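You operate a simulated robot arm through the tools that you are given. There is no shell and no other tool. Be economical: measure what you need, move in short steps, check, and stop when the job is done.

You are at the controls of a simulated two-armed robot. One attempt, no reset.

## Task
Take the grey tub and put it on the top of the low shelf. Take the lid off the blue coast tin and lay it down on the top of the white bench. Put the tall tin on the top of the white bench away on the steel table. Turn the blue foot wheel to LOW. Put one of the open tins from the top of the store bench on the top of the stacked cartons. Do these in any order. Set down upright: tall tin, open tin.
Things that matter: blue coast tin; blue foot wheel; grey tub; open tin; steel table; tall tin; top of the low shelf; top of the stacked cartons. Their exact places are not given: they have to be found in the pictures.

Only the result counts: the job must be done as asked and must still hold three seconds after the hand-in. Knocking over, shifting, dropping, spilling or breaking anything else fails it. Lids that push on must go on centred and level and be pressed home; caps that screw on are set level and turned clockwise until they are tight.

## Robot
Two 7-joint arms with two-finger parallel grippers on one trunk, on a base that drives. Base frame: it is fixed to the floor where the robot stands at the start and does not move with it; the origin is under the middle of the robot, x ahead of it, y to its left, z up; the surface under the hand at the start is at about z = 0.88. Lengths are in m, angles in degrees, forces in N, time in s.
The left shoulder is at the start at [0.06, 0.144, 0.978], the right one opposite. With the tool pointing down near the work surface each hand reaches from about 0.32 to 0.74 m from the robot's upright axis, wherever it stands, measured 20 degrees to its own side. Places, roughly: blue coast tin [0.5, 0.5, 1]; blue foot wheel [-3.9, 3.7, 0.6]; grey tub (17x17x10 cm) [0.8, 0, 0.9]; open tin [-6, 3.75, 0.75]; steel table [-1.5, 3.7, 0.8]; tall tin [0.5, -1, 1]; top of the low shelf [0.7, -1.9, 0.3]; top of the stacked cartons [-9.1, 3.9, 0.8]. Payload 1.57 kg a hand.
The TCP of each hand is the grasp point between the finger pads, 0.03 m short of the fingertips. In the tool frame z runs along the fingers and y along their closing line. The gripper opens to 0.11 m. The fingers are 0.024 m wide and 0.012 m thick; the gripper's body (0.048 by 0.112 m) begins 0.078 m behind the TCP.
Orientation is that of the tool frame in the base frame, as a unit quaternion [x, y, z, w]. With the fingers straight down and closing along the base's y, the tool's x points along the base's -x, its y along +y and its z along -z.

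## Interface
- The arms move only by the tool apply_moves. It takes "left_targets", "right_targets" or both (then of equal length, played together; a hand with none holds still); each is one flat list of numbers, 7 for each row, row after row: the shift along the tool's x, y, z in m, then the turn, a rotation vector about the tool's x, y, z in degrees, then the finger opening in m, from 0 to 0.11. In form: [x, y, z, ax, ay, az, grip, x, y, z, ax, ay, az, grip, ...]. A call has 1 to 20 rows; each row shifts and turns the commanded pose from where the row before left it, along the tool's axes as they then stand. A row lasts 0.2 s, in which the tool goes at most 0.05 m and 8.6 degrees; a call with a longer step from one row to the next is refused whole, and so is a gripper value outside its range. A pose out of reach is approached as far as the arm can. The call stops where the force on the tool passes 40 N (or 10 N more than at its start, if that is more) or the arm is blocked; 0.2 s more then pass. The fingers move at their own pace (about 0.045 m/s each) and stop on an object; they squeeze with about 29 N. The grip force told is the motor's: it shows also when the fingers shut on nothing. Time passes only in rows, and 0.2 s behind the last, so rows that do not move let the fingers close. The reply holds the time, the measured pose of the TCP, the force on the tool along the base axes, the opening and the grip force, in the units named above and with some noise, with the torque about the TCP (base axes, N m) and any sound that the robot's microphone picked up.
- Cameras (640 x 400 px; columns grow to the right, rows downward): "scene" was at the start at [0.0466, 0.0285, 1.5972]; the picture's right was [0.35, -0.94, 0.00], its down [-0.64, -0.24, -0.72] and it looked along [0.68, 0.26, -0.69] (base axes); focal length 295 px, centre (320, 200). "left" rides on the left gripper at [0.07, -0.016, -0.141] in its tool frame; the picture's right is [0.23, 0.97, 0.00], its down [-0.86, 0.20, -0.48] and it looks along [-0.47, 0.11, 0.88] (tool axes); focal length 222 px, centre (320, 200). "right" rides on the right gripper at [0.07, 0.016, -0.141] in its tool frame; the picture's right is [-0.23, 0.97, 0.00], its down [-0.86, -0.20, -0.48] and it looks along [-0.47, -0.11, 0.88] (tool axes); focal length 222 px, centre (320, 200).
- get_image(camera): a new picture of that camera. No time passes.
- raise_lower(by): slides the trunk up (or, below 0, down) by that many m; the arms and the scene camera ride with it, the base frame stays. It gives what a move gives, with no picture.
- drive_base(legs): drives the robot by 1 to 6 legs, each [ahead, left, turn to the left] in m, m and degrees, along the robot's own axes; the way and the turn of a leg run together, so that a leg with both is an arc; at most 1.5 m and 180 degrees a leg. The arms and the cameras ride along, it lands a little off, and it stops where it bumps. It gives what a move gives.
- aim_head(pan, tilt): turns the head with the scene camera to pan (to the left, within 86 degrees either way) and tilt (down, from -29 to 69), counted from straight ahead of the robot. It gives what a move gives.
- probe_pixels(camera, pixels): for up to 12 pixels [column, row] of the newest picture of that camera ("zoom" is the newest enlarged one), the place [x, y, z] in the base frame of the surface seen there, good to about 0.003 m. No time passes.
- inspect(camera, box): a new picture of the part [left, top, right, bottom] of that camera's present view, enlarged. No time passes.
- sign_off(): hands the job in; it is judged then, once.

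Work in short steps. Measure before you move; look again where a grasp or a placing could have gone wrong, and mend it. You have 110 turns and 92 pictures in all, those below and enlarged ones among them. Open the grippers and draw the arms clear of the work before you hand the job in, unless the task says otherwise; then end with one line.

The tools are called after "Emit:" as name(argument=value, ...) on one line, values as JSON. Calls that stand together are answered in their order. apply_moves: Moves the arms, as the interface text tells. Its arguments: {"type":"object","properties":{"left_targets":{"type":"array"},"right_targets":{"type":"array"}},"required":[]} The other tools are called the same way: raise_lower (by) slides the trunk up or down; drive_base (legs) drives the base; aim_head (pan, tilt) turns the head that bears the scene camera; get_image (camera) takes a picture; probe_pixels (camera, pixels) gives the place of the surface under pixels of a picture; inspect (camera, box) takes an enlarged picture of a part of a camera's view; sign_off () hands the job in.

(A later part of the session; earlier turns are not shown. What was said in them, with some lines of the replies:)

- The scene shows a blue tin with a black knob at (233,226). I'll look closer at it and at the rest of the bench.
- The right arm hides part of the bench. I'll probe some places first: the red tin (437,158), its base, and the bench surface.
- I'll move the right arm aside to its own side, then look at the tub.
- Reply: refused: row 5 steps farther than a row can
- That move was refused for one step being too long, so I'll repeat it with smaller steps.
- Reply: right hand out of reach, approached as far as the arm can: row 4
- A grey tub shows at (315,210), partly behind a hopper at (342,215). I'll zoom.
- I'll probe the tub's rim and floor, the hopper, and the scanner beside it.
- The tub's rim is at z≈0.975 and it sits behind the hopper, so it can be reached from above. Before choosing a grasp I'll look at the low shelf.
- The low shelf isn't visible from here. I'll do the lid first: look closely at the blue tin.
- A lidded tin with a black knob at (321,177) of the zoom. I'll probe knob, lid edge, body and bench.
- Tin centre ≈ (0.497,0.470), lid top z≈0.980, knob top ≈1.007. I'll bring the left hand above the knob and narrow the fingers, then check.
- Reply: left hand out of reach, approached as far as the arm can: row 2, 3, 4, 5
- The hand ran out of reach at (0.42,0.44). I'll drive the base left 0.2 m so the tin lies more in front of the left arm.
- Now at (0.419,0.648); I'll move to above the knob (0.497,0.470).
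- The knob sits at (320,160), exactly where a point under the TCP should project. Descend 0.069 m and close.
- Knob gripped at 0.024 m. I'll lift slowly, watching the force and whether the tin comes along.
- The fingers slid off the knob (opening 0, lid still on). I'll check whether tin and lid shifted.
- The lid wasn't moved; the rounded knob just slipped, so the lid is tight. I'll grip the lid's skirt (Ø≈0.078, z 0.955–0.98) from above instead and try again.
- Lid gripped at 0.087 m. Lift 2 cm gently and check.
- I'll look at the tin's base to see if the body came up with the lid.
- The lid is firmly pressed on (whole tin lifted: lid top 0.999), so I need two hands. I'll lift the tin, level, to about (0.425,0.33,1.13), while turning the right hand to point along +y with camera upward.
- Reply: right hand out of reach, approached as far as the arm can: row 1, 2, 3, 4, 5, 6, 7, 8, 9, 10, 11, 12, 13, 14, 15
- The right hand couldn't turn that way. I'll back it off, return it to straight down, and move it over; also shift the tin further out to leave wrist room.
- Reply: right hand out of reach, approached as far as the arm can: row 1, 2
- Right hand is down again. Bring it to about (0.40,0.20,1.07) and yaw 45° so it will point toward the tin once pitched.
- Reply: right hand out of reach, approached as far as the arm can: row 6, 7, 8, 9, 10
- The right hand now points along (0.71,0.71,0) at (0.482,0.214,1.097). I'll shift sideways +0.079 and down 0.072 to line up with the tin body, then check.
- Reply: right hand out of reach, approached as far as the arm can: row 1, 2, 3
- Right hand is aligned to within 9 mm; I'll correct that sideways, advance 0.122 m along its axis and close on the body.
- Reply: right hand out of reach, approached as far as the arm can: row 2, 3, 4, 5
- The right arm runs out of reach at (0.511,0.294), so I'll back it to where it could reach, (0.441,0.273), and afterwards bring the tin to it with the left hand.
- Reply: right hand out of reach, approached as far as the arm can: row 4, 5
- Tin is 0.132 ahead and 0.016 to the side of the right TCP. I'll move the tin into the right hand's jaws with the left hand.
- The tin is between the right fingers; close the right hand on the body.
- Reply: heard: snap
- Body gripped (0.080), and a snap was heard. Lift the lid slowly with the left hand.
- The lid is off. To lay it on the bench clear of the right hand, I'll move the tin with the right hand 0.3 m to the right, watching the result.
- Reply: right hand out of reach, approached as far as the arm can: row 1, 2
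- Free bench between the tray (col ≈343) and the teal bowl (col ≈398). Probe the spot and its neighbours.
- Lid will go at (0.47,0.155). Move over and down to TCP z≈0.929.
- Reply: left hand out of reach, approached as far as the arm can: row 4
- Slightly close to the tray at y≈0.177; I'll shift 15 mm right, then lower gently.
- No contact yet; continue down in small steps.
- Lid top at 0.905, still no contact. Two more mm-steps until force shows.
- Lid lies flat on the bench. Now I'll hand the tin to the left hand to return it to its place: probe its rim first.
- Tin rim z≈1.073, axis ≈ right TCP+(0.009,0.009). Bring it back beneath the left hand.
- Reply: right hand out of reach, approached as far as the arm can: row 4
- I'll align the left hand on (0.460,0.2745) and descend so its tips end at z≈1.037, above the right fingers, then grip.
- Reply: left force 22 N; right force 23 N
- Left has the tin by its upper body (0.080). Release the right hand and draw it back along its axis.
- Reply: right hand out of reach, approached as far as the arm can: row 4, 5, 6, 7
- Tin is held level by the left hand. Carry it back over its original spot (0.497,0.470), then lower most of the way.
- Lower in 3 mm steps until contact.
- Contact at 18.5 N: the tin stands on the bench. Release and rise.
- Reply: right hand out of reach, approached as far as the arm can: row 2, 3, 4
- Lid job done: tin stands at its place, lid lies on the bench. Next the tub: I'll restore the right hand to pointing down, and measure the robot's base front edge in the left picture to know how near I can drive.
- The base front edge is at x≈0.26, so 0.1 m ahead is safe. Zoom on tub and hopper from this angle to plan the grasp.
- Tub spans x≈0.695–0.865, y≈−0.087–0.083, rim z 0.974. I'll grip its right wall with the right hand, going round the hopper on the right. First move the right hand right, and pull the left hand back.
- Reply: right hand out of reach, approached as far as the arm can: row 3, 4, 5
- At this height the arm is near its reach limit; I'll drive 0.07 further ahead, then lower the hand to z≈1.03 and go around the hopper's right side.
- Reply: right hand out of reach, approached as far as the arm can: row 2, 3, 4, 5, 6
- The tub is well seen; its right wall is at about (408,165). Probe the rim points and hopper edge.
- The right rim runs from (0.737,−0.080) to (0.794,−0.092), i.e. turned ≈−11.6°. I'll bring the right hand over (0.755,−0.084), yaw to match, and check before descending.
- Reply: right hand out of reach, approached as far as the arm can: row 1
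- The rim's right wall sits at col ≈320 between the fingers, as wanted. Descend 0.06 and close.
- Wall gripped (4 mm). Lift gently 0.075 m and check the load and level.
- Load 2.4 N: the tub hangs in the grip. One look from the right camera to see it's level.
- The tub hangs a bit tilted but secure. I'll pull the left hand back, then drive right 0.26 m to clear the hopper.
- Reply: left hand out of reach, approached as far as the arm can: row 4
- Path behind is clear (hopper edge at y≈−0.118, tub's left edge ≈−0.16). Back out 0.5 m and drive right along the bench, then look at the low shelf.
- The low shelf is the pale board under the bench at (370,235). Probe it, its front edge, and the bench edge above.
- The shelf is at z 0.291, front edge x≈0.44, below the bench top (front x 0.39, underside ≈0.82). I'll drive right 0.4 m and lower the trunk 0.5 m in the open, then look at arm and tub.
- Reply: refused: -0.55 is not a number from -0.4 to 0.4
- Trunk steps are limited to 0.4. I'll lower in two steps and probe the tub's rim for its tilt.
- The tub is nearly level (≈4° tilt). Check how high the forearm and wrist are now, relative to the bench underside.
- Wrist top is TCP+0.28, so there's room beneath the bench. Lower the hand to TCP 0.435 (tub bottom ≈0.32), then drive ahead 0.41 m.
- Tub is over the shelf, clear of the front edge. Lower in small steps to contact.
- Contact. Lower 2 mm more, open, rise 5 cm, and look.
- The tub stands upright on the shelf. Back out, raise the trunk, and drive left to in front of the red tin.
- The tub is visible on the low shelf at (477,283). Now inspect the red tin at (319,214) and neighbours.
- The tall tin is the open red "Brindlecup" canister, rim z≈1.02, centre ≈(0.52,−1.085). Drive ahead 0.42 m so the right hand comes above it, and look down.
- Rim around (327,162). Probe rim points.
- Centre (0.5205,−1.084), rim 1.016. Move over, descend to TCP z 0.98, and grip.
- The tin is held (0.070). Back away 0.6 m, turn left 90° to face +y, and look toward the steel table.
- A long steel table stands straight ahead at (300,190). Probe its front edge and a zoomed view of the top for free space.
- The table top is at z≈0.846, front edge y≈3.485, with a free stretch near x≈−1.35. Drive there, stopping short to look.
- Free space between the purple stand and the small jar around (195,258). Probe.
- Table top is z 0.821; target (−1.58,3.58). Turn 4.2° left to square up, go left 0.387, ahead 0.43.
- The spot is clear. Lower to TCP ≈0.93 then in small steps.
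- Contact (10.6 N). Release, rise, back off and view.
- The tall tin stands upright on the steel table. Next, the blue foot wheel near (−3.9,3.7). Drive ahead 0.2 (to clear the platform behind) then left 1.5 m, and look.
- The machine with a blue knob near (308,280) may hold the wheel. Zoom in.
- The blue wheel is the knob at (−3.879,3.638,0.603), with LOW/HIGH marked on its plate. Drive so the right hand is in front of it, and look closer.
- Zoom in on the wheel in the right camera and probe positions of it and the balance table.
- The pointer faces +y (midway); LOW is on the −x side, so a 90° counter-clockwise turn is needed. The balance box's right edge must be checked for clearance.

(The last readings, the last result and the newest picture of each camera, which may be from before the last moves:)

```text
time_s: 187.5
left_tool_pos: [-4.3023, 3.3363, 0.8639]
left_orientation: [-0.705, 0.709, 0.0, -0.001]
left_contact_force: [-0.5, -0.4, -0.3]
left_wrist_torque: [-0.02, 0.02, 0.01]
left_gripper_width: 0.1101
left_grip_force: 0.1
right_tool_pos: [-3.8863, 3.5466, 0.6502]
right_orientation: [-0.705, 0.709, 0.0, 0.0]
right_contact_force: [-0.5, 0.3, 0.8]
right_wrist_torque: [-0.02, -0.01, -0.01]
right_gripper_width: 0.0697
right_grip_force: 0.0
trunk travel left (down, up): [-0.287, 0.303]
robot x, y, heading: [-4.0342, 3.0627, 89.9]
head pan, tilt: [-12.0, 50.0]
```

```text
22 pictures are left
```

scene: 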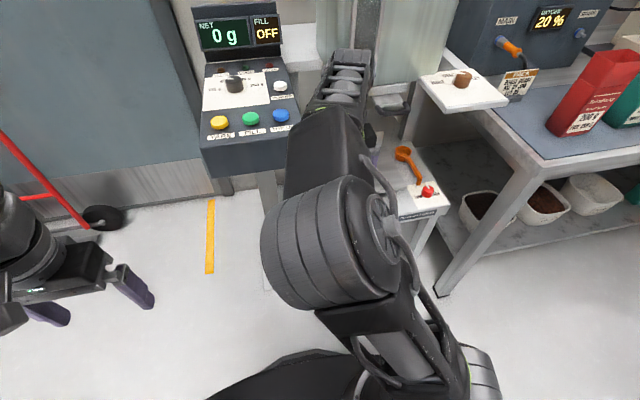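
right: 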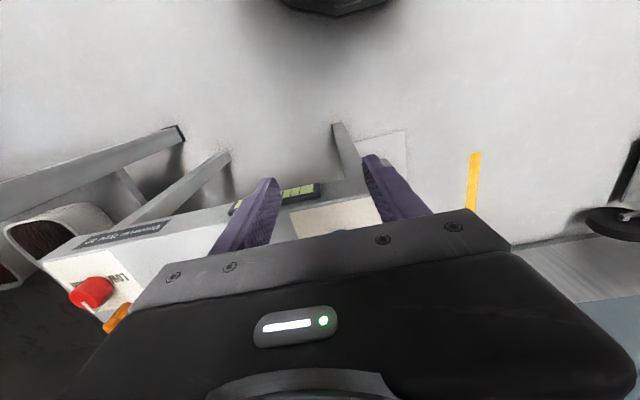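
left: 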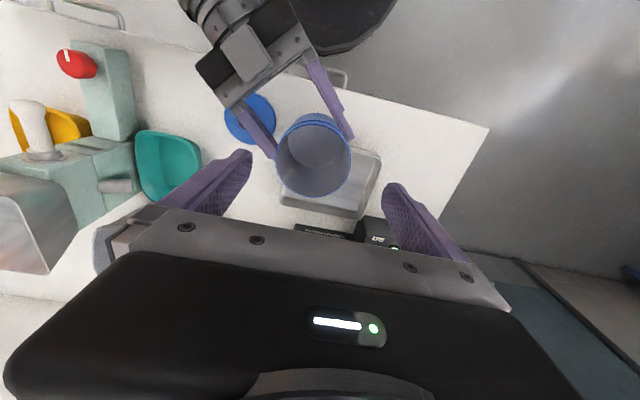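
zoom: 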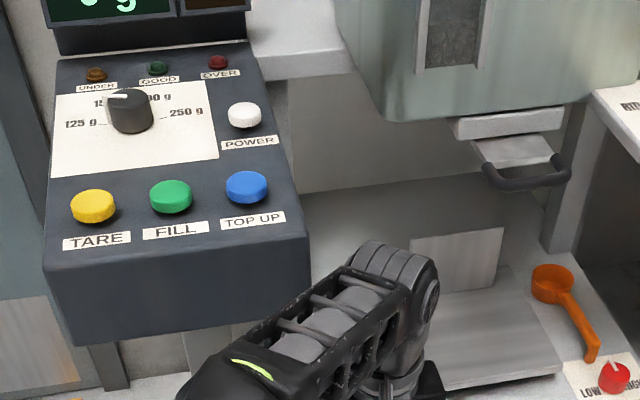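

Emit:
probe_pixels(camera="zoom", pixels=[[305, 245], [300, 315], [285, 170], [180, 330], [100, 300], [365, 250], [420, 270], [300, 225]])

```text
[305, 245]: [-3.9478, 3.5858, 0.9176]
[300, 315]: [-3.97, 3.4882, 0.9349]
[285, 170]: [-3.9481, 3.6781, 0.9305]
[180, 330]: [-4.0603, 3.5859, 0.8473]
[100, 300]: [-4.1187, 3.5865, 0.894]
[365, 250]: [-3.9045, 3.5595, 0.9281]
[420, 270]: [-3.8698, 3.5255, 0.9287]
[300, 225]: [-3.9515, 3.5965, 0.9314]
```

The forearm would foul the balance box (right edge x −3.947, z 0.84–0.93). I'll shift the base 0.2 m right and bring the hand back left, so the arm approaches from the other side.

Emit:
drive_base(legs=[[-0.06, 0, 0], [0, -0.22, 0]])

Emit:
apply_moves(right_targets=[0, 0.044, 0, 0, 0, 0, 0.07, 0, 0.044, 0, 0, 0, 0, 0.07, 0, 0.044, 0, 0, 0, 0, 0.07, 0, 0.044, 0, 0, 0, 0, 0.07, 0, 0.044, 0, 0, 0, 0, 0.07, 0, 0, 0, 0, 0, 0, 0.07])

Emit:
aim_head(pan=10, tilt=50)

Emit:
get_image(camera="scene")

```text
time_s: 189.8
left_tool_pos: [-4.0855, 3.2744, 0.8642]
left_orientation: [0.708, -0.706, 0.0, -0.001]
left_contact_force: [0.4, -0.3, 0.8]
left_wrist_torque: [0.0, 0.04, -0.03]
left_gripper_width: 0.1101
left_grip_force: 0.0
right_tool_pos: [-3.671, 3.4886, 0.6498]
right_orientation: [-0.707, 0.707, -0.001, 0.0]
right_contact_force: [-0.1, 0.5, 0.2]
right_wrist_torque: [0.02, -0.04, 0.02]
right_gripper_width: 0.07
right_grip_force: 0.2
trunk travel left (down, up): [-0.287, 0.303]
robot x, y, heading: [-3.8166, 3.0021, 90.1]
head pan, tilt: [-12.0, 50.0]
```

```text
time_s: 191.2
left_tool_pos: [-4.0853, 3.2725, 0.8644]
left_orientation: [0.708, -0.706, 0.0, 0.0]
left_contact_force: [0.0, -0.2, 0.0]
left_wrist_torque: [0.02, 0.01, -0.03]
left_gripper_width: 0.1101
left_grip_force: 0.1
right_tool_pos: [-3.8781, 3.4814, 0.6494]
right_orientation: [0.709, -0.705, -0.001, 0.002]
right_contact_force: [0.3, 0.8, 0.2]
right_wrist_torque: [-0.02, 0.0, 0.02]
right_gripper_width: 0.0696
right_grip_force: 0.1
right hand out of reach, approached as far as the arm can: row 5
trunk travel left (down, up): [-0.287, 0.303]
robot x, y, heading: [-3.8174, 3.005, 89.9]
head pan, tilt: [-12.0, 50.0]
```

```text
time_s: 192.0
left_tool_pos: [-4.0868, 3.2735, 0.8633]
left_orientation: [0.708, -0.706, 0.0, -0.001]
left_contact_force: [0.4, 0.2, -0.4]
left_wrist_torque: [0.01, 0.0, -0.01]
left_gripper_width: 0.11
left_grip_force: 0.0
right_tool_pos: [-3.8773, 3.4818, 0.6494]
right_orientation: [0.709, -0.705, 0.0, 0.002]
right_contact_force: [0.3, -0.2, 0.0]
right_wrist_torque: [0.02, 0.02, 0.03]
right_gripper_width: 0.07
right_grip_force: 0.0
trunk travel left (down, up): [-0.287, 0.303]
robot x, y, heading: [-3.8182, 3.0013, 89.7]
head pan, tilt: [10.0, 50.0]
```

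```text
21 pictures are left
```

scene: 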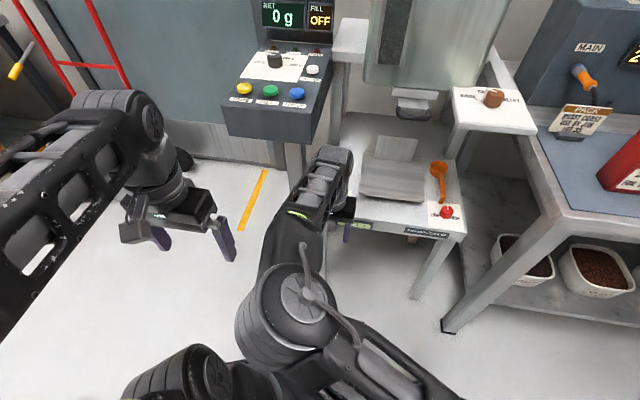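

Emit:
probe_pixels(camera="scene", pixels=[[335, 152], [315, 185], [295, 210], [300, 190], [275, 235], [265, 260], [345, 165]])

```text
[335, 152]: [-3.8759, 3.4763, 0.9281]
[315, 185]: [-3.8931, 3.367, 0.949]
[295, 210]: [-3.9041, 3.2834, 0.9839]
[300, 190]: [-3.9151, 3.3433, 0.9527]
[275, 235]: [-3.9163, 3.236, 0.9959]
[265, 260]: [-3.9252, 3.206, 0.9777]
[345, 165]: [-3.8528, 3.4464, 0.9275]
```

Forearm now runs almost straight back (x ≥ −3.92), clear of the box. Drive ahead 0.165 m, then look at the wheel from the right camera.

Emit:
drive_base(legs=[[0.165, 0, 0]])

Emit:
get_image(camera="right")

```text
time_s: 193.4
left_tool_pos: [-4.0852, 3.436, 0.8648]
left_orientation: [0.707, -0.707, 0.0, 0.0]
left_contact_force: [0.3, -0.3, 0.8]
left_wrist_torque: [0.0, 0.01, 0.0]
left_gripper_width: 0.1098
left_grip_force: 0.1
right_tool_pos: [-3.8779, 3.6441, 0.649]
right_orientation: [0.708, -0.706, -0.001, 0.001]
right_contact_force: [-0.5, -0.7, 0.0]
right_wrist_torque: [0.0, -0.03, -0.01]
right_gripper_width: 0.0701
right_grip_force: 0.1
trunk travel left (down, up): [-0.287, 0.303]
robot x, y, heading: [-3.8174, 3.1662, 90.0]
head pan, tilt: [10.0, 50.0]
```

```text
20 pictures are left
```

right: 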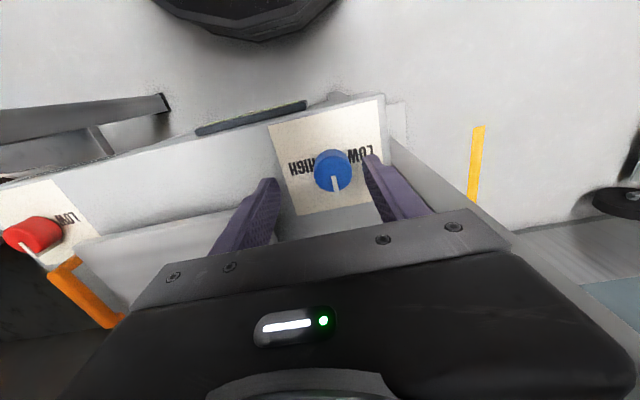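

Knob top centre at (333,172) vs expected (320,171): shift 11.5 mm along tool y. Then lower to tips z≈0.58 and grip the wheel.

Emit:
apply_moves(right_targets=[-0.002, 0.0115, 0, 0, 0, 0, 0.07, 0, 0, 0.02, 0, 0, 0, 0.07, 0, 0, 0.018, 0, 0, 0, 0.07, 0, 0, 0, 0, 0, 0, 0.02, 0, 0, 0, 0, 0, 0, 0.0, 0, 0, 0, 0, 0, 0, 0.0, 0, 0, 0, 0, 0, 0, 0.0])

Emit:
get_image(camera="right")

```text
time_s: 195.1
left_tool_pos: [-4.0868, 3.4357, 0.8634]
left_orientation: [0.707, -0.707, -0.001, 0.0]
left_contact_force: [-0.8, -0.4, 0.5]
left_wrist_torque: [0.0, 0.01, 0.02]
left_gripper_width: 0.1098
left_grip_force: 0.1
right_tool_pos: [-3.8867, 3.6411, 0.6111]
right_orientation: [0.712, -0.703, -0.006, 0.008]
right_contact_force: [-4.7, 2.4, -4.3]
right_wrist_torque: [0.24, 0.59, 0.04]
right_gripper_width: 0.0357
right_grip_force: 28.9
right hand out of reach, approached as far as the arm can: row 1
trunk travel left (down, up): [-0.287, 0.303]
robot x, y, heading: [-3.8162, 3.1676, 89.8]
head pan, tilt: [10.0, 50.0]
stopped in row 7 (right hand): the force on the tool passed its limit at 43 N (the readings are from after the stop); the commanded pose is now the measured one
```

```text
19 pictures are left
```

right: 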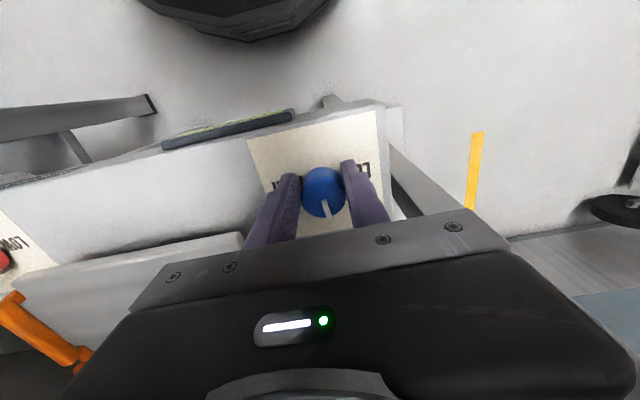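

Gripped (0.036), well centred. Turn counter-clockwise in steps, first 40°.

Emit:
apply_moves(right_targets=[0, 0, 0, 0, 0, -8, 0, 0, 0, 0, 0, 0, -8, 0, 0, 0, 0, 0, 0, -8, 0, 0, 0, 0, 0, 0, -8, 0, 0, 0, 0, 0, 0, -8, 0])

Emit:
inspect(camera="right", box=[240, 120, 400, 230])

```text
time_s: 196.3
left_tool_pos: [-4.0844, 3.4384, 0.863]
left_orientation: [-0.707, 0.707, 0.001, -0.001]
left_contact_force: [0.1, -0.2, 0.7]
left_wrist_torque: [-0.01, -0.01, 0.02]
left_gripper_width: 0.1102
left_grip_force: 0.0
right_tool_pos: [-3.882, 3.6449, 0.6119]
right_orientation: [0.908, -0.418, -0.006, 0.002]
right_contact_force: [20.5, 16.6, -4.0]
right_wrist_torque: [0.14, -0.64, -0.28]
right_gripper_width: 0.0353
right_grip_force: 42.4
trunk travel left (down, up): [-0.287, 0.303]
robot x, y, heading: [-3.8158, 3.1671, 90.2]
head pan, tilt: [10.0, 50.0]
```

```text
3.64 times, centred on (320, 175) of right
```

zoom: 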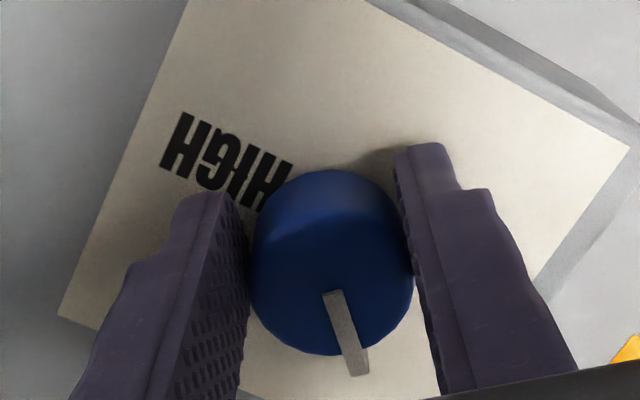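

The wheel turns with the hand. Side force 26 N lies along −tool y; ease 4 mm that way and continue turning 24°.

Emit:
apply_moves(right_targets=[0, -0.004, 0, 0, 0, 0, 0, 0, 0, 0, 0, 0, -8, 0, 0, 0, 0, 0, 0, -8, 0, 0, 0, 0, 0, 0, -8, 0])

```text
time_s: 197.3
left_tool_pos: [-4.0842, 3.4371, 0.8638]
left_orientation: [-0.707, 0.707, 0.0, -0.001]
left_contact_force: [-0.3, -1.1, -1.1]
left_wrist_torque: [-0.01, -0.04, 0.0]
left_gripper_width: 0.11
left_grip_force: 0.1
right_tool_pos: [-3.8784, 3.6477, 0.6111]
right_orientation: [0.976, -0.219, -0.007, -0.001]
right_contact_force: [27.5, 25.0, -5.3]
right_wrist_torque: [0.24, -0.68, -0.33]
right_gripper_width: 0.0352
right_grip_force: 42.6
trunk travel left (down, up): [-0.287, 0.303]
robot x, y, heading: [-3.8135, 3.1675, 90.5]
head pan, tilt: [10.0, 50.0]
```

Still 37 N along mostly −tool y; ease further (6 mm) before the last turn.

Emit:
apply_moves(right_targets=[0.002, -0.003, 0, 0, 0, 0, 0, 0.001, -0.003, 0, 0, 0, 0, 0])

Emit:
inspect(camera="right", box=[240, 120, 400, 230])

```text
time_s: 197.9
left_tool_pos: [-4.0858, 3.4363, 0.8638]
left_orientation: [0.708, -0.706, 0.0, 0.001]
left_contact_force: [0.5, -0.7, 0.2]
left_wrist_torque: [-0.04, -0.03, -0.01]
left_gripper_width: 0.11
left_grip_force: 0.1
right_tool_pos: [-3.8788, 3.6482, 0.6108]
right_orientation: [0.976, -0.217, -0.008, 0.002]
right_contact_force: [13.0, 11.3, -4.2]
right_wrist_torque: [0.86, -0.86, -0.17]
right_gripper_width: 0.0351
right_grip_force: 42.2
trunk travel left (down, up): [-0.287, 0.303]
robot x, y, heading: [-3.8164, 3.1645, 90.1]
head pan, tilt: [10.0, 50.0]
```

```text
3.64 times, centred on (320, 175) of right
```

zoom: 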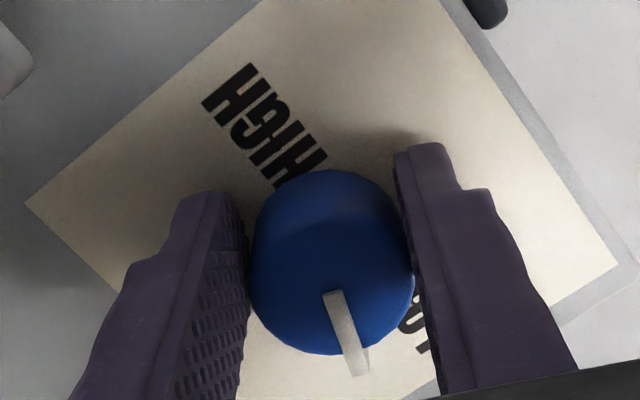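

Forces eased. LOW is about 26° further. Turn the remaining 26° with a slight ease in between.

Emit:
apply_moves(right_targets=[0, 0, 0, 0, 0, -8, 0, 0.001, -0.002, 0, 0, 0, -8, 0, 0, 0, 0, 0, 0, -8, 0, 0, -0.001, 0, 0, 0, -3, 0])

Emit:
inspect(camera="right", box=[240, 120, 400, 230])

```text
time_s: 198.9
left_tool_pos: [-4.0875, 3.4369, 0.8639]
left_orientation: [0.707, -0.707, 0.001, 0.0]
left_contact_force: [-0.1, 0.0, 0.3]
left_wrist_torque: [0.0, -0.01, -0.04]
left_gripper_width: 0.1097
left_grip_force: 0.0
right_tool_pos: [-3.8778, 3.6518, 0.6109]
right_orientation: [1.0, 0.017, -0.01, 0.001]
right_contact_force: [-3.7, 18.6, -6.6]
right_wrist_torque: [0.56, 0.3, -0.24]
right_gripper_width: 0.0353
right_grip_force: 42.6
trunk travel left (down, up): [-0.287, 0.303]
robot x, y, heading: [-3.8171, 3.1685, 90.1]
head pan, tilt: [10.0, 50.0]
```

```text
3.64 times, centred on (320, 175) of right
```

zoom: 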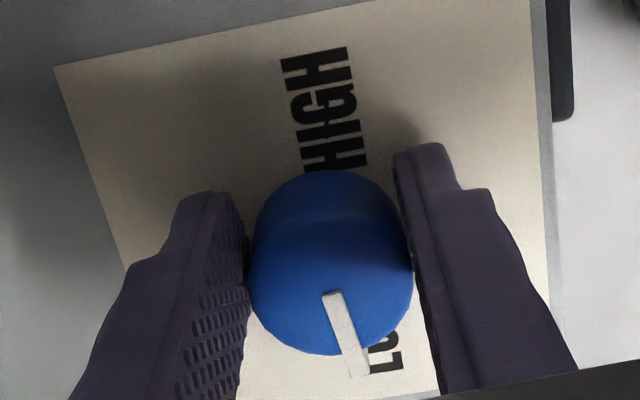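

The pointer (26,80) is now parallel to the HIGH→LOW line, pointing at LOW. Release, rise, and verify.

Emit:
apply_moves(right_targets=[0, 0, 0, 0, 0, 0, 0.05, 0, 0, 0, 0, 0, 0, 0.07, 0, 0, -0.02, 0, 0, 0, 0.07, 0, 0, -0.02, 0, 0, 0, 0.07, 0, 0, 0, 0, 0, 0, 0.07])

Emit:
inspect(camera="right", box=[240, 110, 400, 220])

```text
time_s: 200.1
left_tool_pos: [-4.0866, 3.4354, 0.864]
left_orientation: [0.708, -0.706, 0.0, 0.0]
left_contact_force: [0.4, 0.1, -0.4]
left_wrist_torque: [-0.01, 0.05, 0.01]
left_gripper_width: 0.1096
left_grip_force: 0.1
right_tool_pos: [-3.8756, 3.6524, 0.6519]
right_orientation: [1.0, 0.015, -0.009, 0.001]
right_contact_force: [0.3, 0.1, -0.1]
right_wrist_torque: [0.01, 0.02, -0.02]
right_gripper_width: 0.0698
right_grip_force: 0.2
trunk travel left (down, up): [-0.287, 0.303]
robot x, y, heading: [-3.8149, 3.1679, 90.1]
head pan, tilt: [10.0, 50.0]
```

```text
3.64 times, centred on (320, 165) of right
```

zoom: 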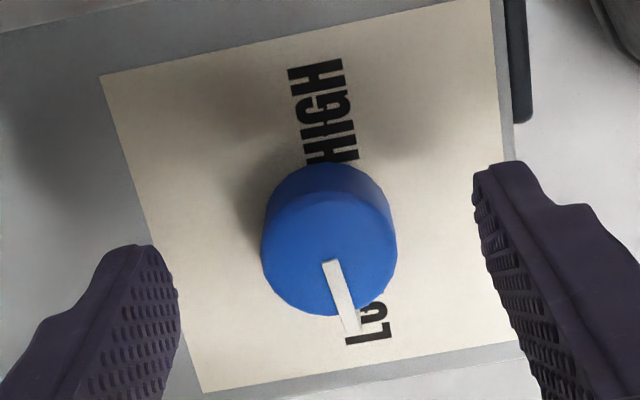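

The wheel points at LOW. Now back away, raise the trunk, straighten the right hand, and drive left toward the store bench.

Emit:
drive_base(legs=[[-0.42, 0, 0]])

Emit:
raise_lower(by=0.29)

Emit:
apply_moves(right_targets=[0, 0, 0, 0, 0, 8.2, 0.11, 0, 0, 0, 0, 0, 8.2, 0.11, 0, 0, 0, 0, 0, 8.2, 0.11, 0, 0, 0, 0, 0, 8.2, 0.11, 0, 0, 0, 0, 0, 8.2, 0.11, 0, 0, 0, 0, 0, 8.2, 0.11, 0, 0, 0, 0, 0, 8.2, 0.11, 0, 0, 0, 0, 0, 8.2, 0.11, 0, 0, 0, 0, 0, 8.2, 0.11, 0, 0, 0, 0, 0, 8.2, 0.11, 0, 0, 0, 0, 0, 8.2, 0.11, 0, -0.04, -0.04, 0, 0, 0, 0.11, 0, -0.04, -0.03, 0, 0, 0, 0.11, 0, -0.04, -0.03, 0, 0, 0, 0.11, 0, -0.04, -0.03, 0, 0, 0, 0.11, 0, -0.04, -0.03, 0, 0, 0, 0.11])

Emit:
drive_base(legs=[[0, 1.4, 0]])

Emit:
aim_head(pan=30, tilt=30)

Emit:
get_image(camera="scene")

```text
time_s: 202.7
left_tool_pos: [-4.0863, 3.0154, 0.865]
left_orientation: [0.709, -0.705, 0.0, -0.001]
left_contact_force: [0.5, 0.3, 0.1]
left_wrist_torque: [-0.01, -0.02, 0.01]
left_gripper_width: 0.11
left_grip_force: 0.1
right_tool_pos: [-3.8748, 3.2323, 0.6517]
right_orientation: [1.0, 0.017, -0.009, 0.0]
right_contact_force: [0.6, -0.1, -1.2]
right_wrist_torque: [-0.01, 0.02, 0.03]
right_gripper_width: 0.0699
right_grip_force: 0.0
trunk travel left (down, up): [-0.287, 0.303]
robot x, y, heading: [-3.8101, 2.7477, 90.4]
head pan, tilt: [10.0, 50.0]
```

```text
time_s: 205.6
left_tool_pos: [-4.0859, 3.0148, 1.153]
left_orientation: [0.709, -0.705, 0.0, 0.0]
left_contact_force: [0.0, 1.3, -0.6]
left_wrist_torque: [-0.02, -0.02, -0.02]
left_gripper_width: 0.1101
left_grip_force: 0.0
right_tool_pos: [-3.8753, 3.2318, 0.9409]
right_orientation: [1.0, 0.016, -0.009, 0.0]
right_contact_force: [-0.6, 0.6, -0.4]
right_wrist_torque: [-0.02, 0.01, -0.03]
right_gripper_width: 0.07
right_grip_force: 0.1
trunk travel left (down, up): [-0.577, 0.013]
robot x, y, heading: [-3.8123, 2.7443, 90.0]
head pan, tilt: [10.0, 50.0]
```

```text
refused: row 12 steps farther than a row can; nothing moved
```

```text
time_s: 212.5
left_tool_pos: [-5.4612, 3.0378, 1.1541]
left_orientation: [-0.697, 0.717, 0.0, 0.001]
left_contact_force: [0.2, -1.0, 0.2]
left_wrist_torque: [-0.02, 0.01, 0.0]
left_gripper_width: 0.11
left_grip_force: 0.0
right_tool_pos: [-5.2436, 3.249, 0.9418]
right_orientation: [1.0, 0.0, -0.009, -0.001]
right_contact_force: [-0.6, 0.4, 0.3]
right_wrist_torque: [0.03, -0.01, 0.02]
right_gripper_width: 0.0698
right_grip_force: 0.1
trunk travel left (down, up): [-0.577, 0.013]
robot x, y, heading: [-5.204, 2.7614, 88.4]
head pan, tilt: [10.0, 50.0]
```

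```text
time_s: 213.3
left_tool_pos: [-5.4612, 3.0387, 1.1543]
left_orientation: [-0.696, 0.718, 0.0, 0.0]
left_contact_force: [-0.3, 0.0, 1.1]
left_wrist_torque: [0.01, 0.0, -0.03]
left_gripper_width: 0.1098
left_grip_force: 0.0
right_tool_pos: [-5.2415, 3.2489, 0.9414]
right_orientation: [1.0, 0.001, -0.009, 0.0]
right_contact_force: [-0.6, -0.4, 0.6]
right_wrist_torque: [0.0, 0.01, -0.02]
right_gripper_width: 0.0699
right_grip_force: 0.1
trunk travel left (down, up): [-0.577, 0.013]
robot x, y, heading: [-5.2011, 2.7593, 88.3]
head pan, tilt: [30.0, 30.0]
```

```text
14 pictures are left
```

scene: 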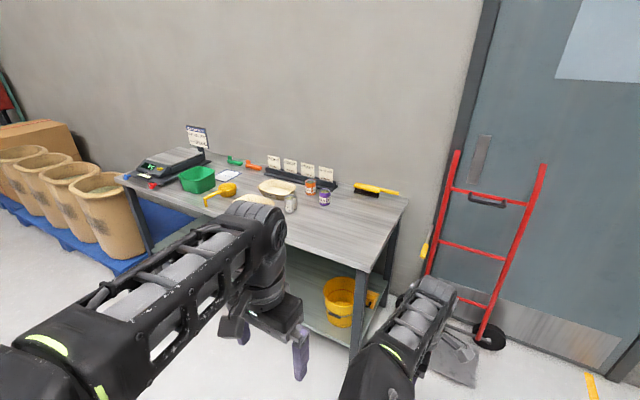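

Small tins at (310,186), (325,198) and (291,203) on the store bench. Zoom and probe.

Emit:
inspect(camera="scene", box=[230, 160, 410, 250])

Emit:
probe_pixels(camera="scene", pixels=[[310, 188], [325, 199], [291, 204], [324, 192], [310, 180], [290, 196], [350, 205], [370, 230], [340, 255], [320, 210]])

```text
3.56 times, centred on (320, 205) of scene
```

zoom: 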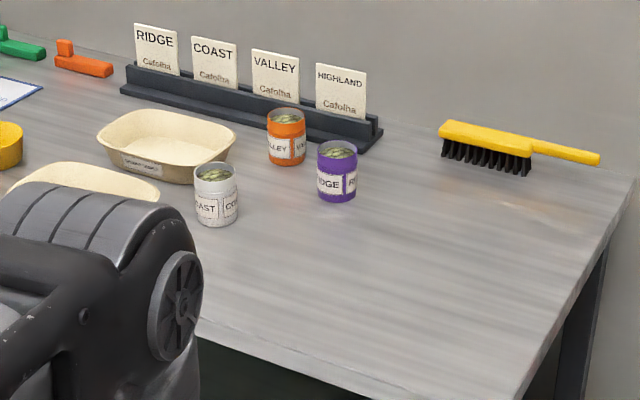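

```text
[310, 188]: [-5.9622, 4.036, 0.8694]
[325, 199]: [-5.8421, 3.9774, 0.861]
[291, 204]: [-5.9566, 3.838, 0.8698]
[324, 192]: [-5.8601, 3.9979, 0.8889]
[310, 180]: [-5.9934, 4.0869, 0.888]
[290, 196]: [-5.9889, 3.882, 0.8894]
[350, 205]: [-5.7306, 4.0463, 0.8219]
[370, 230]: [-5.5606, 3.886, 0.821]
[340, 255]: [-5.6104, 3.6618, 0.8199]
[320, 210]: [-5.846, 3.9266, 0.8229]
```

I'll take the silver COAST tin, centre ≈(−5.973,3.861), rim ≈0.90. The right hand's present yaw (fingers fore and aft) avoids its neighbours. Raise it 6 cm and drive up to it.

Emit:
apply_moves(right_targets=[0, 0, -0.03, 0, 0, 0, 0.08, 0, 0, -0.03, 0, 0, 0, 0.08])

Emit:
drive_base(legs=[[0, 0, 1.7], [0, 0.73, 0], [0.46, 0, 0]])

Emit:
get_image(camera="right")

```text
time_s: 213.9
left_tool_pos: [-5.4611, 3.0388, 1.1539]
left_orientation: [-0.697, 0.717, 0.001, -0.001]
left_contact_force: [0.2, 0.5, 0.6]
left_wrist_torque: [0.03, -0.01, -0.01]
left_gripper_width: 0.11
left_grip_force: 0.0
right_tool_pos: [-5.2413, 3.2487, 1.0006]
right_orientation: [1.0, 0.001, -0.008, 0.001]
right_contact_force: [-0.3, -0.7, -1.3]
right_wrist_torque: [0.03, -0.02, 0.03]
right_gripper_width: 0.08
right_grip_force: 0.0
trunk travel left (down, up): [-0.577, 0.013]
robot x, y, heading: [-5.2004, 2.7606, 88.2]
head pan, tilt: [30.0, 30.0]
```

```text
time_s: 220.7
left_tool_pos: [-6.1968, 3.5002, 1.1541]
left_orientation: [-0.705, 0.709, 0.001, 0.0]
left_contact_force: [-0.4, 0.7, 0.3]
left_wrist_torque: [0.02, 0.03, 0.01]
left_gripper_width: 0.11
left_grip_force: 0.0
right_tool_pos: [-5.9814, 3.7153, 0.9991]
right_orientation: [1.0, 0.01, -0.008, 0.001]
right_contact_force: [0.4, 0.8, 0.7]
right_wrist_torque: [-0.04, 0.0, -0.01]
right_gripper_width: 0.0802
right_grip_force: 0.1
trunk travel left (down, up): [-0.577, 0.013]
robot x, y, heading: [-5.9269, 3.227, 89.4]
head pan, tilt: [30.0, 30.0]
```

```text
12 pictures are left
```

right: 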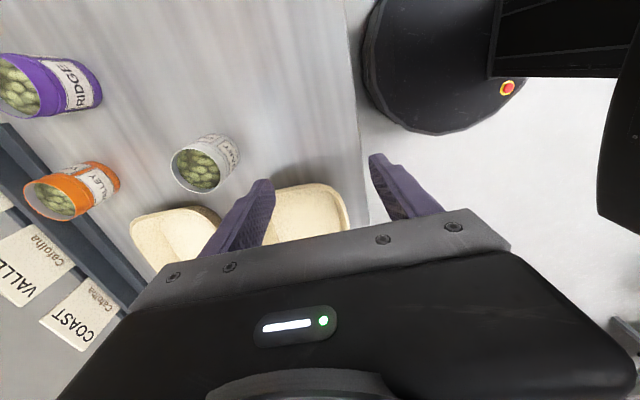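

Probe the silver tin's rim in this view.

Emit:
probe_pixels(camera="right", pixels=[[174, 168], [225, 165], [200, 191], [192, 149], [198, 168], [235, 150], [210, 220], [300, 215], [240, 165]])

```text
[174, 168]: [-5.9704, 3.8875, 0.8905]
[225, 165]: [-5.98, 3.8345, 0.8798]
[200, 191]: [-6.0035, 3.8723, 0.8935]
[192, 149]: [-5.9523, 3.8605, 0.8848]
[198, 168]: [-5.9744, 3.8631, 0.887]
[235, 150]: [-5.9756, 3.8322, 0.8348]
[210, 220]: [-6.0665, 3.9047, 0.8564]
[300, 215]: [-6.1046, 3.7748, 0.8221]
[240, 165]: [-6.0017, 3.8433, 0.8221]
```

Tin centre (−5.977,3.860), rim 0.893. Move over it at z 0.955, descend to TCP 0.882 and grip.

Emit:
apply_moves(right_targets=[0.001, -0.01, 0.044, 0, 0, 0, 0.085, 0.001, -0.045, 0, 0, 0, 0, 0.085, 0.001, -0.045, 0, 0, 0, 0, 0.085, 0.001, -0.045, 0, 0, 0, 0, 0.085, 0, 0, 0, 0, 0, 0, 0.085])

Emit:
get_image(camera="right")

```text
time_s: 221.8
left_tool_pos: [-6.197, 3.5006, 1.1538]
left_orientation: [-0.705, 0.71, 0.0, 0.001]
left_contact_force: [-0.5, -0.3, -0.3]
left_wrist_torque: [0.03, 0.02, -0.01]
left_gripper_width: 0.1101
left_grip_force: 0.0
right_tool_pos: [-5.9807, 3.843, 0.9511]
right_orientation: [1.0, 0.011, -0.009, -0.003]
right_contact_force: [-0.3, 0.1, 0.2]
right_wrist_torque: [-0.01, -0.06, -0.01]
right_gripper_width: 0.0849
right_grip_force: 0.0
right hand out of reach, approached as far as the arm can: row 4
trunk travel left (down, up): [-0.577, 0.013]
robot x, y, heading: [-5.9305, 3.2269, 89.7]
head pan, tilt: [30.0, 30.0]
```

```text
11 pictures are left
```

right: 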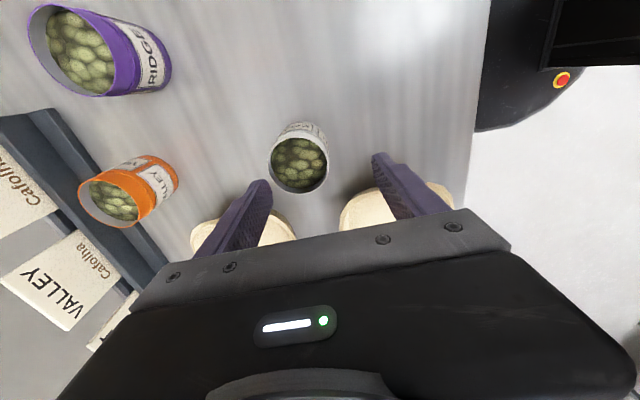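

Short by 17 mm in y. Lower 2 cm first for more reach, shift 17 mm, then descend and grip.

Emit:
apply_moves(right_targets=[0, 0, 0.02, 0, 0, 0, 0.11, 0.003, -0.017, 0, 0, 0, 0, 0.11, 0, 0, 0, 0, 0, 0, 0.11])

```text
time_s: 222.7
left_tool_pos: [-6.1965, 3.5001, 1.1543]
left_orientation: [-0.706, 0.708, 0.0, 0.001]
left_contact_force: [-0.8, 0.0, 0.3]
left_wrist_torque: [0.0, 0.02, 0.01]
left_gripper_width: 0.1101
left_grip_force: 0.0
right_tool_pos: [-5.9766, 3.8394, 0.9356]
right_orientation: [1.0, 0.012, -0.009, 0.0]
right_contact_force: [1.0, 1.3, 0.1]
right_wrist_torque: [0.0, -0.03, 0.01]
right_gripper_width: 0.1101
right_grip_force: 0.1
right hand out of reach, approached as far as the arm can: row 2
trunk travel left (down, up): [-0.577, 0.013]
robot x, y, heading: [-5.9271, 3.2244, 89.7]
head pan, tilt: [30.0, 30.0]
```

Drive the base 0.022 m ahead instead.

Emit:
drive_base(legs=[[0.022, 0, 0]])

```text
time_s: 223.4
left_tool_pos: [-6.1954, 3.5226, 1.1531]
left_orientation: [-0.705, 0.709, 0.0, -0.001]
left_contact_force: [-0.5, 0.3, 0.1]
left_wrist_torque: [-0.05, -0.01, 0.0]
left_gripper_width: 0.11
left_grip_force: 0.0
right_tool_pos: [-5.9749, 3.8621, 0.9332]
right_orientation: [1.0, 0.011, -0.008, 0.0]
right_contact_force: [0.3, 0.3, -0.5]
right_wrist_torque: [0.01, -0.02, 0.01]
right_gripper_width: 0.1102
right_grip_force: 0.0
trunk travel left (down, up): [-0.577, 0.013]
robot x, y, heading: [-5.9256, 3.2534, 89.5]
head pan, tilt: [30.0, 30.0]
```

Now aligned at (−5.975,3.862). Descend 0.05, close, and lift 8 cm.

Emit:
apply_moves(right_targets=[-0.002, 0, 0.025, 0, 0, 0, 0.1, 0, 0, 0.026, 0, 0, 0, 0.09, 0, 0, 0, 0, 0, 0, 0.06, 0, 0, 0, 0, 0, 0, 0.03, 0, 0, 0, 0, 0, 0, 0.01, 0, 0, 0, 0, 0, 0, 0.01, 0, 0, -0.01, 0, 0, 0, 0.01, 0, 0, -0.02, 0, 0, 0, 0.01, 0, 0, -0.03, 0, 0, 0, 0.01, 0, 0, -0.02, 0, 0, 0, 0.01])

Emit:
get_image(camera="right")

```text
time_s: 225.7
left_tool_pos: [-6.1961, 3.5214, 1.1538]
left_orientation: [-0.705, 0.709, 0.001, 0.0]
left_contact_force: [0.3, -0.6, 0.7]
left_wrist_torque: [0.01, 0.0, -0.02]
left_gripper_width: 0.1097
left_grip_force: 0.0
right_tool_pos: [-5.9748, 3.8537, 0.9664]
right_orientation: [1.0, 0.011, -0.008, -0.001]
right_contact_force: [1.4, -1.3, -1.4]
right_wrist_torque: [-0.01, 0.02, -0.01]
right_gripper_width: 0.0574
right_grip_force: 29.2
right hand out of reach, approached as far as the arm can: row 1, 2
trunk travel left (down, up): [-0.577, 0.013]
robot x, y, heading: [-5.9291, 3.2527, 89.6]
head pan, tilt: [30.0, 30.0]
```

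```text
10 pictures are left
```

right: 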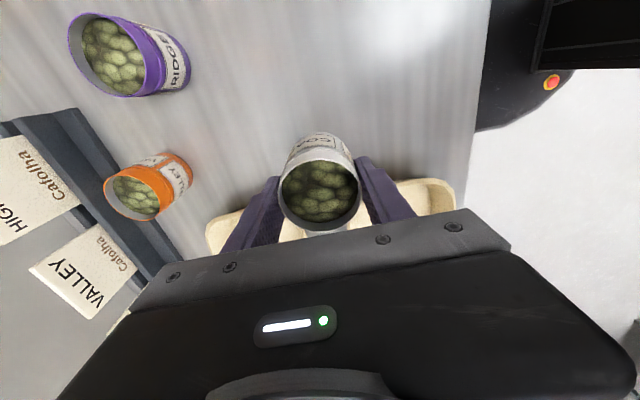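

The COAST tin is held upright. Back off 0.5 m, raise the hand a bit, and look left toward the cartons.

Emit:
drive_base(legs=[[-0.5, 0, 0.5]])

Emit:
apply_moves(right_targets=[0, 0.03, -0.03, 0, 0, 0, 0.01, 0, 0.03, -0.03, 0, 0, 0, 0.01, 0, 0.03, -0.02, 0, 0, 0, 0.01])

Emit:
aim_head(pan=62, tilt=18)

Emit:
get_image(camera="scene")

```text
time_s: 228.6
left_tool_pos: [-6.1977, 3.0265, 1.1537]
left_orientation: [0.71, -0.704, -0.001, 0.0]
left_contact_force: [-0.3, -0.2, 0.1]
left_wrist_torque: [0.02, -0.02, 0.02]
left_gripper_width: 0.1098
left_grip_force: 0.2
right_tool_pos: [-5.984, 3.3632, 0.9669]
right_orientation: [1.0, 0.018, -0.009, -0.002]
right_contact_force: [0.2, -0.1, -1.9]
right_wrist_torque: [-0.01, -0.02, 0.05]
right_gripper_width: 0.0574
right_grip_force: 29.1
trunk travel left (down, up): [-0.577, 0.013]
robot x, y, heading: [-5.9269, 2.7594, 90.7]
head pan, tilt: [30.0, 30.0]
```

```text
time_s: 229.3
left_tool_pos: [-6.1985, 3.027, 1.1544]
left_orientation: [0.71, -0.704, -0.001, 0.0]
left_contact_force: [-0.9, -0.4, -0.4]
left_wrist_torque: [0.04, 0.0, -0.04]
left_gripper_width: 0.1101
left_grip_force: 0.2
right_tool_pos: [-5.9769, 3.2717, 1.0493]
right_orientation: [1.0, 0.019, -0.009, -0.001]
right_contact_force: [0.9, -1.0, -1.0]
right_wrist_torque: [0.01, 0.02, -0.04]
right_gripper_width: 0.0575
right_grip_force: 29.1
trunk travel left (down, up): [-0.577, 0.013]
robot x, y, heading: [-5.9279, 2.7593, 90.6]
head pan, tilt: [30.0, 30.0]
```

```text
time_s: 230.3
left_tool_pos: [-6.199, 3.0269, 1.1542]
left_orientation: [0.71, -0.704, 0.0, 0.0]
left_contact_force: [-0.2, -0.9, -0.3]
left_wrist_torque: [-0.02, 0.04, 0.01]
left_gripper_width: 0.1099
left_grip_force: 0.1
right_tool_pos: [-5.9765, 3.2732, 1.0489]
right_orientation: [1.0, 0.018, -0.009, 0.0]
right_contact_force: [0.8, 0.4, -1.3]
right_wrist_torque: [0.04, 0.01, -0.01]
right_gripper_width: 0.0575
right_grip_force: 28.9
trunk travel left (down, up): [-0.577, 0.013]
robot x, y, heading: [-5.9274, 2.7609, 90.4]
head pan, tilt: [62.0, 18.0]
```

```text
9 pictures are left
```

scene: 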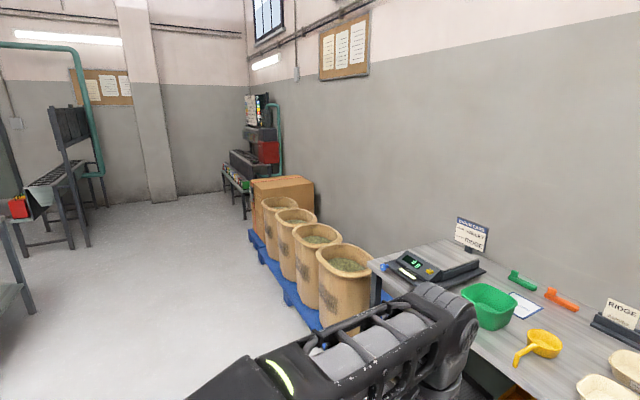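

The carton stack is the brown box at (285,185) behind the sacks. Probe its top and the pallet front.

Emit:
probe_pixels(camera="scene", pixels=[[285, 182], [262, 184], [300, 178], [312, 190], [285, 190], [265, 215], [252, 236], [300, 310], [315, 325], [345, 260], [0, 220], [30, 310]])

Emit:
inspect(camera="scene", box=[220, 150, 380, 250])

```text
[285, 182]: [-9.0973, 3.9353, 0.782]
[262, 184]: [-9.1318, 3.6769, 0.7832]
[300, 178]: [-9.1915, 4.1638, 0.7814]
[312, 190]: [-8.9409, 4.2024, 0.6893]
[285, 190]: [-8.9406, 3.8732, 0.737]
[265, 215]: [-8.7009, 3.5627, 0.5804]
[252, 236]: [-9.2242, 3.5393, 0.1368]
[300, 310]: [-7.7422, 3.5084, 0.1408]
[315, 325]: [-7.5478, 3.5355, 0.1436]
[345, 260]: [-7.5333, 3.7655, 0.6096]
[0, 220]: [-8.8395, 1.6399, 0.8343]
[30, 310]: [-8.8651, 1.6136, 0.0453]
```

```text
4.00 times, centred on (300, 200) of scene
```

zoom: 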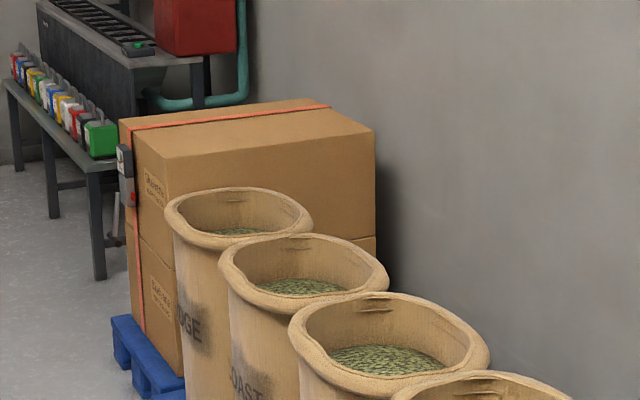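

Carton top z 0.782, x −8.94…−9.25, y≥3.62; pallet front y≈3.51. Drive left 3.05 m along y≈2.76.

Emit:
drive_base(legs=[[0, 1.5, 0], [0, 1.5, 0]])

```text
time_s: 244.9
left_tool_pos: [-9.211, 3.0164, 1.1538]
left_orientation: [-0.703, 0.711, 0.001, 0.0]
left_contact_force: [-1.2, 0.6, -0.3]
left_wrist_torque: [0.01, -0.01, 0.05]
left_gripper_width: 0.11
left_grip_force: 0.0
right_tool_pos: [-8.9851, 3.2564, 1.0489]
right_orientation: [1.0, 0.009, -0.008, -0.001]
right_contact_force: [0.1, -0.1, -1.2]
right_wrist_torque: [0.01, -0.02, -0.02]
right_gripper_width: 0.0575
right_grip_force: 29.0
trunk travel left (down, up): [-0.577, 0.013]
robot x, y, heading: [-8.9413, 2.7398, 89.6]
head pan, tilt: [62.0, 18.0]
```

Shift left 0.06 and ahead 0.44, then look down.

Emit:
drive_base(legs=[[0, 0.06, 0.4], [0.44, 0, 0]])

Emit:
get_image(camera="right")

```text
time_s: 248.1
left_tool_pos: [-9.271, 3.4575, 1.1535]
left_orientation: [-0.705, 0.709, -0.001, 0.0]
left_contact_force: [-1.1, 0.4, -0.2]
left_wrist_torque: [-0.03, 0.0, -0.01]
left_gripper_width: 0.11
left_grip_force: 0.1
right_tool_pos: [-9.0465, 3.7006, 1.049]
right_orientation: [1.0, 0.012, -0.009, 0.0]
right_contact_force: [-0.4, -0.2, -1.5]
right_wrist_torque: [-0.01, 0.0, -0.03]
right_gripper_width: 0.0574
right_grip_force: 28.9
trunk travel left (down, up): [-0.577, 0.013]
robot x, y, heading: [-9.0026, 3.1845, 89.7]
head pan, tilt: [62.0, 18.0]
```

```text
7 pictures are left
```

right: 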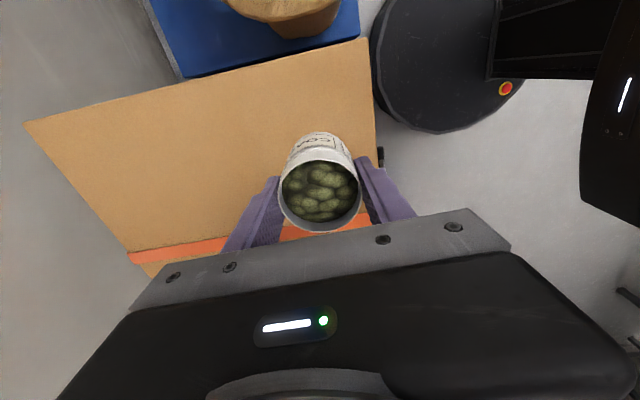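

Emit:
probe_pixels(camera="right", pixels=[[190, 247], [180, 252], [372, 130], [365, 60], [250, 70], [300, 100], [230, 180], [345, 222]])

```text
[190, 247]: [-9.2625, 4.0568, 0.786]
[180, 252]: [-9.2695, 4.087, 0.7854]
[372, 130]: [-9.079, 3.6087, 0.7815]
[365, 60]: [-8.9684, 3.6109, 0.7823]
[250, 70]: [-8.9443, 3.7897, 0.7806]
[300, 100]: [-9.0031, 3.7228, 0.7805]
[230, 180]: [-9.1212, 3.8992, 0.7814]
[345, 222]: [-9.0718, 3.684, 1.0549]
```

The strap is at x≈−9.26, so (−9.08,3.77) is clear and well inside. Move there while lowering to TCP ≈0.862.

Emit:
apply_moves(right_targets=[0, 0, 0.035, 0, 0, 0, 0.01, 0, 0, 0.035, 0, 0, 0, 0.01, -0.0175, -0.035, 0, 0, 0, 0, 0.01, -0.0175, -0.035, 0, 0, 0, 0, 0.01, 0, 0, 0.04, 0, 0, 0, 0.01, 0, 0, 0.04, 0, 0, 0, 0.01, 0, 0, 0.035, 0, 0, 0, 0.01, 0, 0, 0, 0, 0, 0, 0.01])

Emit:
apply_moves(right_targets=[0, 0, 0.004, 0, 0, 0, 0.01, 0, 0, 0.004, 0, 0, 0, 0.01, 0, 0, 0.003, 0, 0, 0, 0.01])

```text
time_s: 249.9
left_tool_pos: [-9.2702, 3.4571, 1.1538]
left_orientation: [-0.706, 0.709, 0.001, -0.001]
left_contact_force: [0.7, 0.0, -0.4]
left_wrist_torque: [-0.02, -0.02, -0.01]
left_gripper_width: 0.1099
left_grip_force: 0.1
right_tool_pos: [-9.085, 3.7667, 0.8654]
right_orientation: [1.0, 0.012, -0.009, -0.001]
right_contact_force: [-0.7, 0.0, -0.9]
right_wrist_torque: [-0.02, 0.01, 0.01]
right_gripper_width: 0.0572
right_grip_force: 29.2
trunk travel left (down, up): [-0.577, 0.013]
robot x, y, heading: [-8.9977, 3.182, 89.6]
head pan, tilt: [62.0, 18.0]
```

```text
time_s: 250.7
left_tool_pos: [-9.2708, 3.4568, 1.1537]
left_orientation: [-0.706, 0.709, 0.001, -0.001]
left_contact_force: [-0.6, 0.5, 0.7]
left_wrist_torque: [0.0, -0.02, -0.04]
left_gripper_width: 0.11
left_grip_force: 0.1
right_tool_pos: [-9.0859, 3.7689, 0.8548]
right_orientation: [1.0, 0.012, -0.01, -0.001]
right_contact_force: [0.3, -0.2, -1.2]
right_wrist_torque: [0.0, 0.0, 0.03]
right_gripper_width: 0.0572
right_grip_force: 28.8
trunk travel left (down, up): [-0.577, 0.013]
robot x, y, heading: [-9.0016, 3.1869, 89.9]
head pan, tilt: [62.0, 18.0]
```

No contact yet; continue in 2–3 mm steps.

Emit:
apply_moves(right_targets=[0, 0, 0.003, 0, 0, 0, 0.01, 0, 0, 0.003, 0, 0, 0, 0.01, 0, 0, 0.002, 0, 0, 0, 0.01])

```text
time_s: 251.5
left_tool_pos: [-9.2707, 3.4563, 1.1542]
left_orientation: [-0.706, 0.709, 0.001, 0.0]
left_contact_force: [0.8, -0.1, 0.8]
left_wrist_torque: [0.0, -0.03, -0.01]
left_gripper_width: 0.1102
left_grip_force: 0.1
right_tool_pos: [-9.0867, 3.7672, 0.8476]
right_orientation: [1.0, 0.012, -0.008, -0.002]
right_contact_force: [0.3, -0.5, 4.2]
right_wrist_torque: [-0.15, -0.06, 0.01]
right_gripper_width: 0.0573
right_grip_force: 28.8
trunk travel left (down, up): [-0.577, 0.013]
robot x, y, heading: [-9.0026, 3.1824, 89.6]
head pan, tilt: [62.0, 18.0]
```

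Contact. One more millimetre, release, rise, and check.

Emit:
apply_moves(right_targets=[0, 0, 0.001, 0, 0, 0, 0.01, 0, 0, 0, 0, 0, 0, 0.05, 0, 0, 0, 0, 0, 0, 0.08, 0, 0, 0, 0, 0, 0, 0.1, 0, 0, -0.03, 0, 0, 0, 0.1, 0, 0, -0.04, 0, 0, 0, 0.1, 0, 0, -0.04, 0, 0, 0, 0.11, 0, 0, -0.04, 0, 0, 0, 0.11])

Emit:
get_image(camera="right")

```text
time_s: 253.3
left_tool_pos: [-9.2697, 3.456, 1.1551]
left_orientation: [-0.706, 0.708, 0.001, 0.0]
left_contact_force: [0.9, 0.4, 0.9]
left_wrist_torque: [-0.03, 0.04, 0.01]
left_gripper_width: 0.1103
left_grip_force: 0.1
right_tool_pos: [-9.0831, 3.7658, 0.9958]
right_orientation: [1.0, 0.012, -0.009, 0.001]
right_contact_force: [0.3, -0.1, 0.1]
right_wrist_torque: [0.02, 0.02, -0.01]
right_gripper_width: 0.1104
right_grip_force: 0.0
trunk travel left (down, up): [-0.577, 0.013]
robot x, y, heading: [-9.005, 3.1868, 89.9]
head pan, tilt: [62.0, 18.0]
```

```text
6 pictures are left
5 turns are left
```

right: 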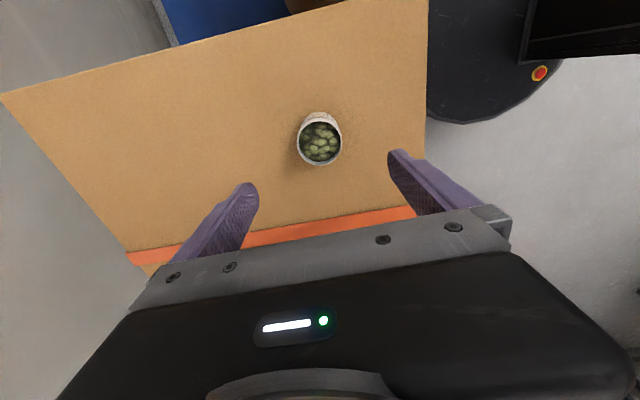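

The tin stands upright on the carton at (320,140) of the picture. Back away to draw the arms clear.

Emit:
drive_base(legs=[[-0.5, 0, 0]])

```text
time_s: 256.3
left_tool_pos: [-9.2721, 2.9532, 1.1536]
left_orientation: [0.708, -0.706, -0.001, 0.001]
left_contact_force: [-0.3, 0.2, 0.6]
left_wrist_torque: [0.02, -0.01, 0.02]
left_gripper_width: 0.1102
left_grip_force: 0.0
right_tool_pos: [-9.0872, 3.2647, 0.9964]
right_orientation: [1.0, 0.015, -0.009, -0.001]
right_contact_force: [0.0, -0.1, -0.3]
right_wrist_torque: [0.03, 0.0, -0.04]
right_gripper_width: 0.1101
right_grip_force: 0.0
trunk travel left (down, up): [-0.577, 0.013]
robot x, y, heading: [-9.0019, 2.6818, 90.1]
head pan, tilt: [62.0, 18.0]
4 turns are left
```

All five jobs are done, and the hands are open and clear of the work. Handing in.

Emit:
sign_off()

```text
The job is handed in.
```

All five jobs are done and handed in: the grey tub is on the low shelf, and the coast tin's lid lies on the white bench. The tall tin is upright on the steel table, the blue foot wheel is at LOW, and the open COAST tin is upright on the stacked cartons.
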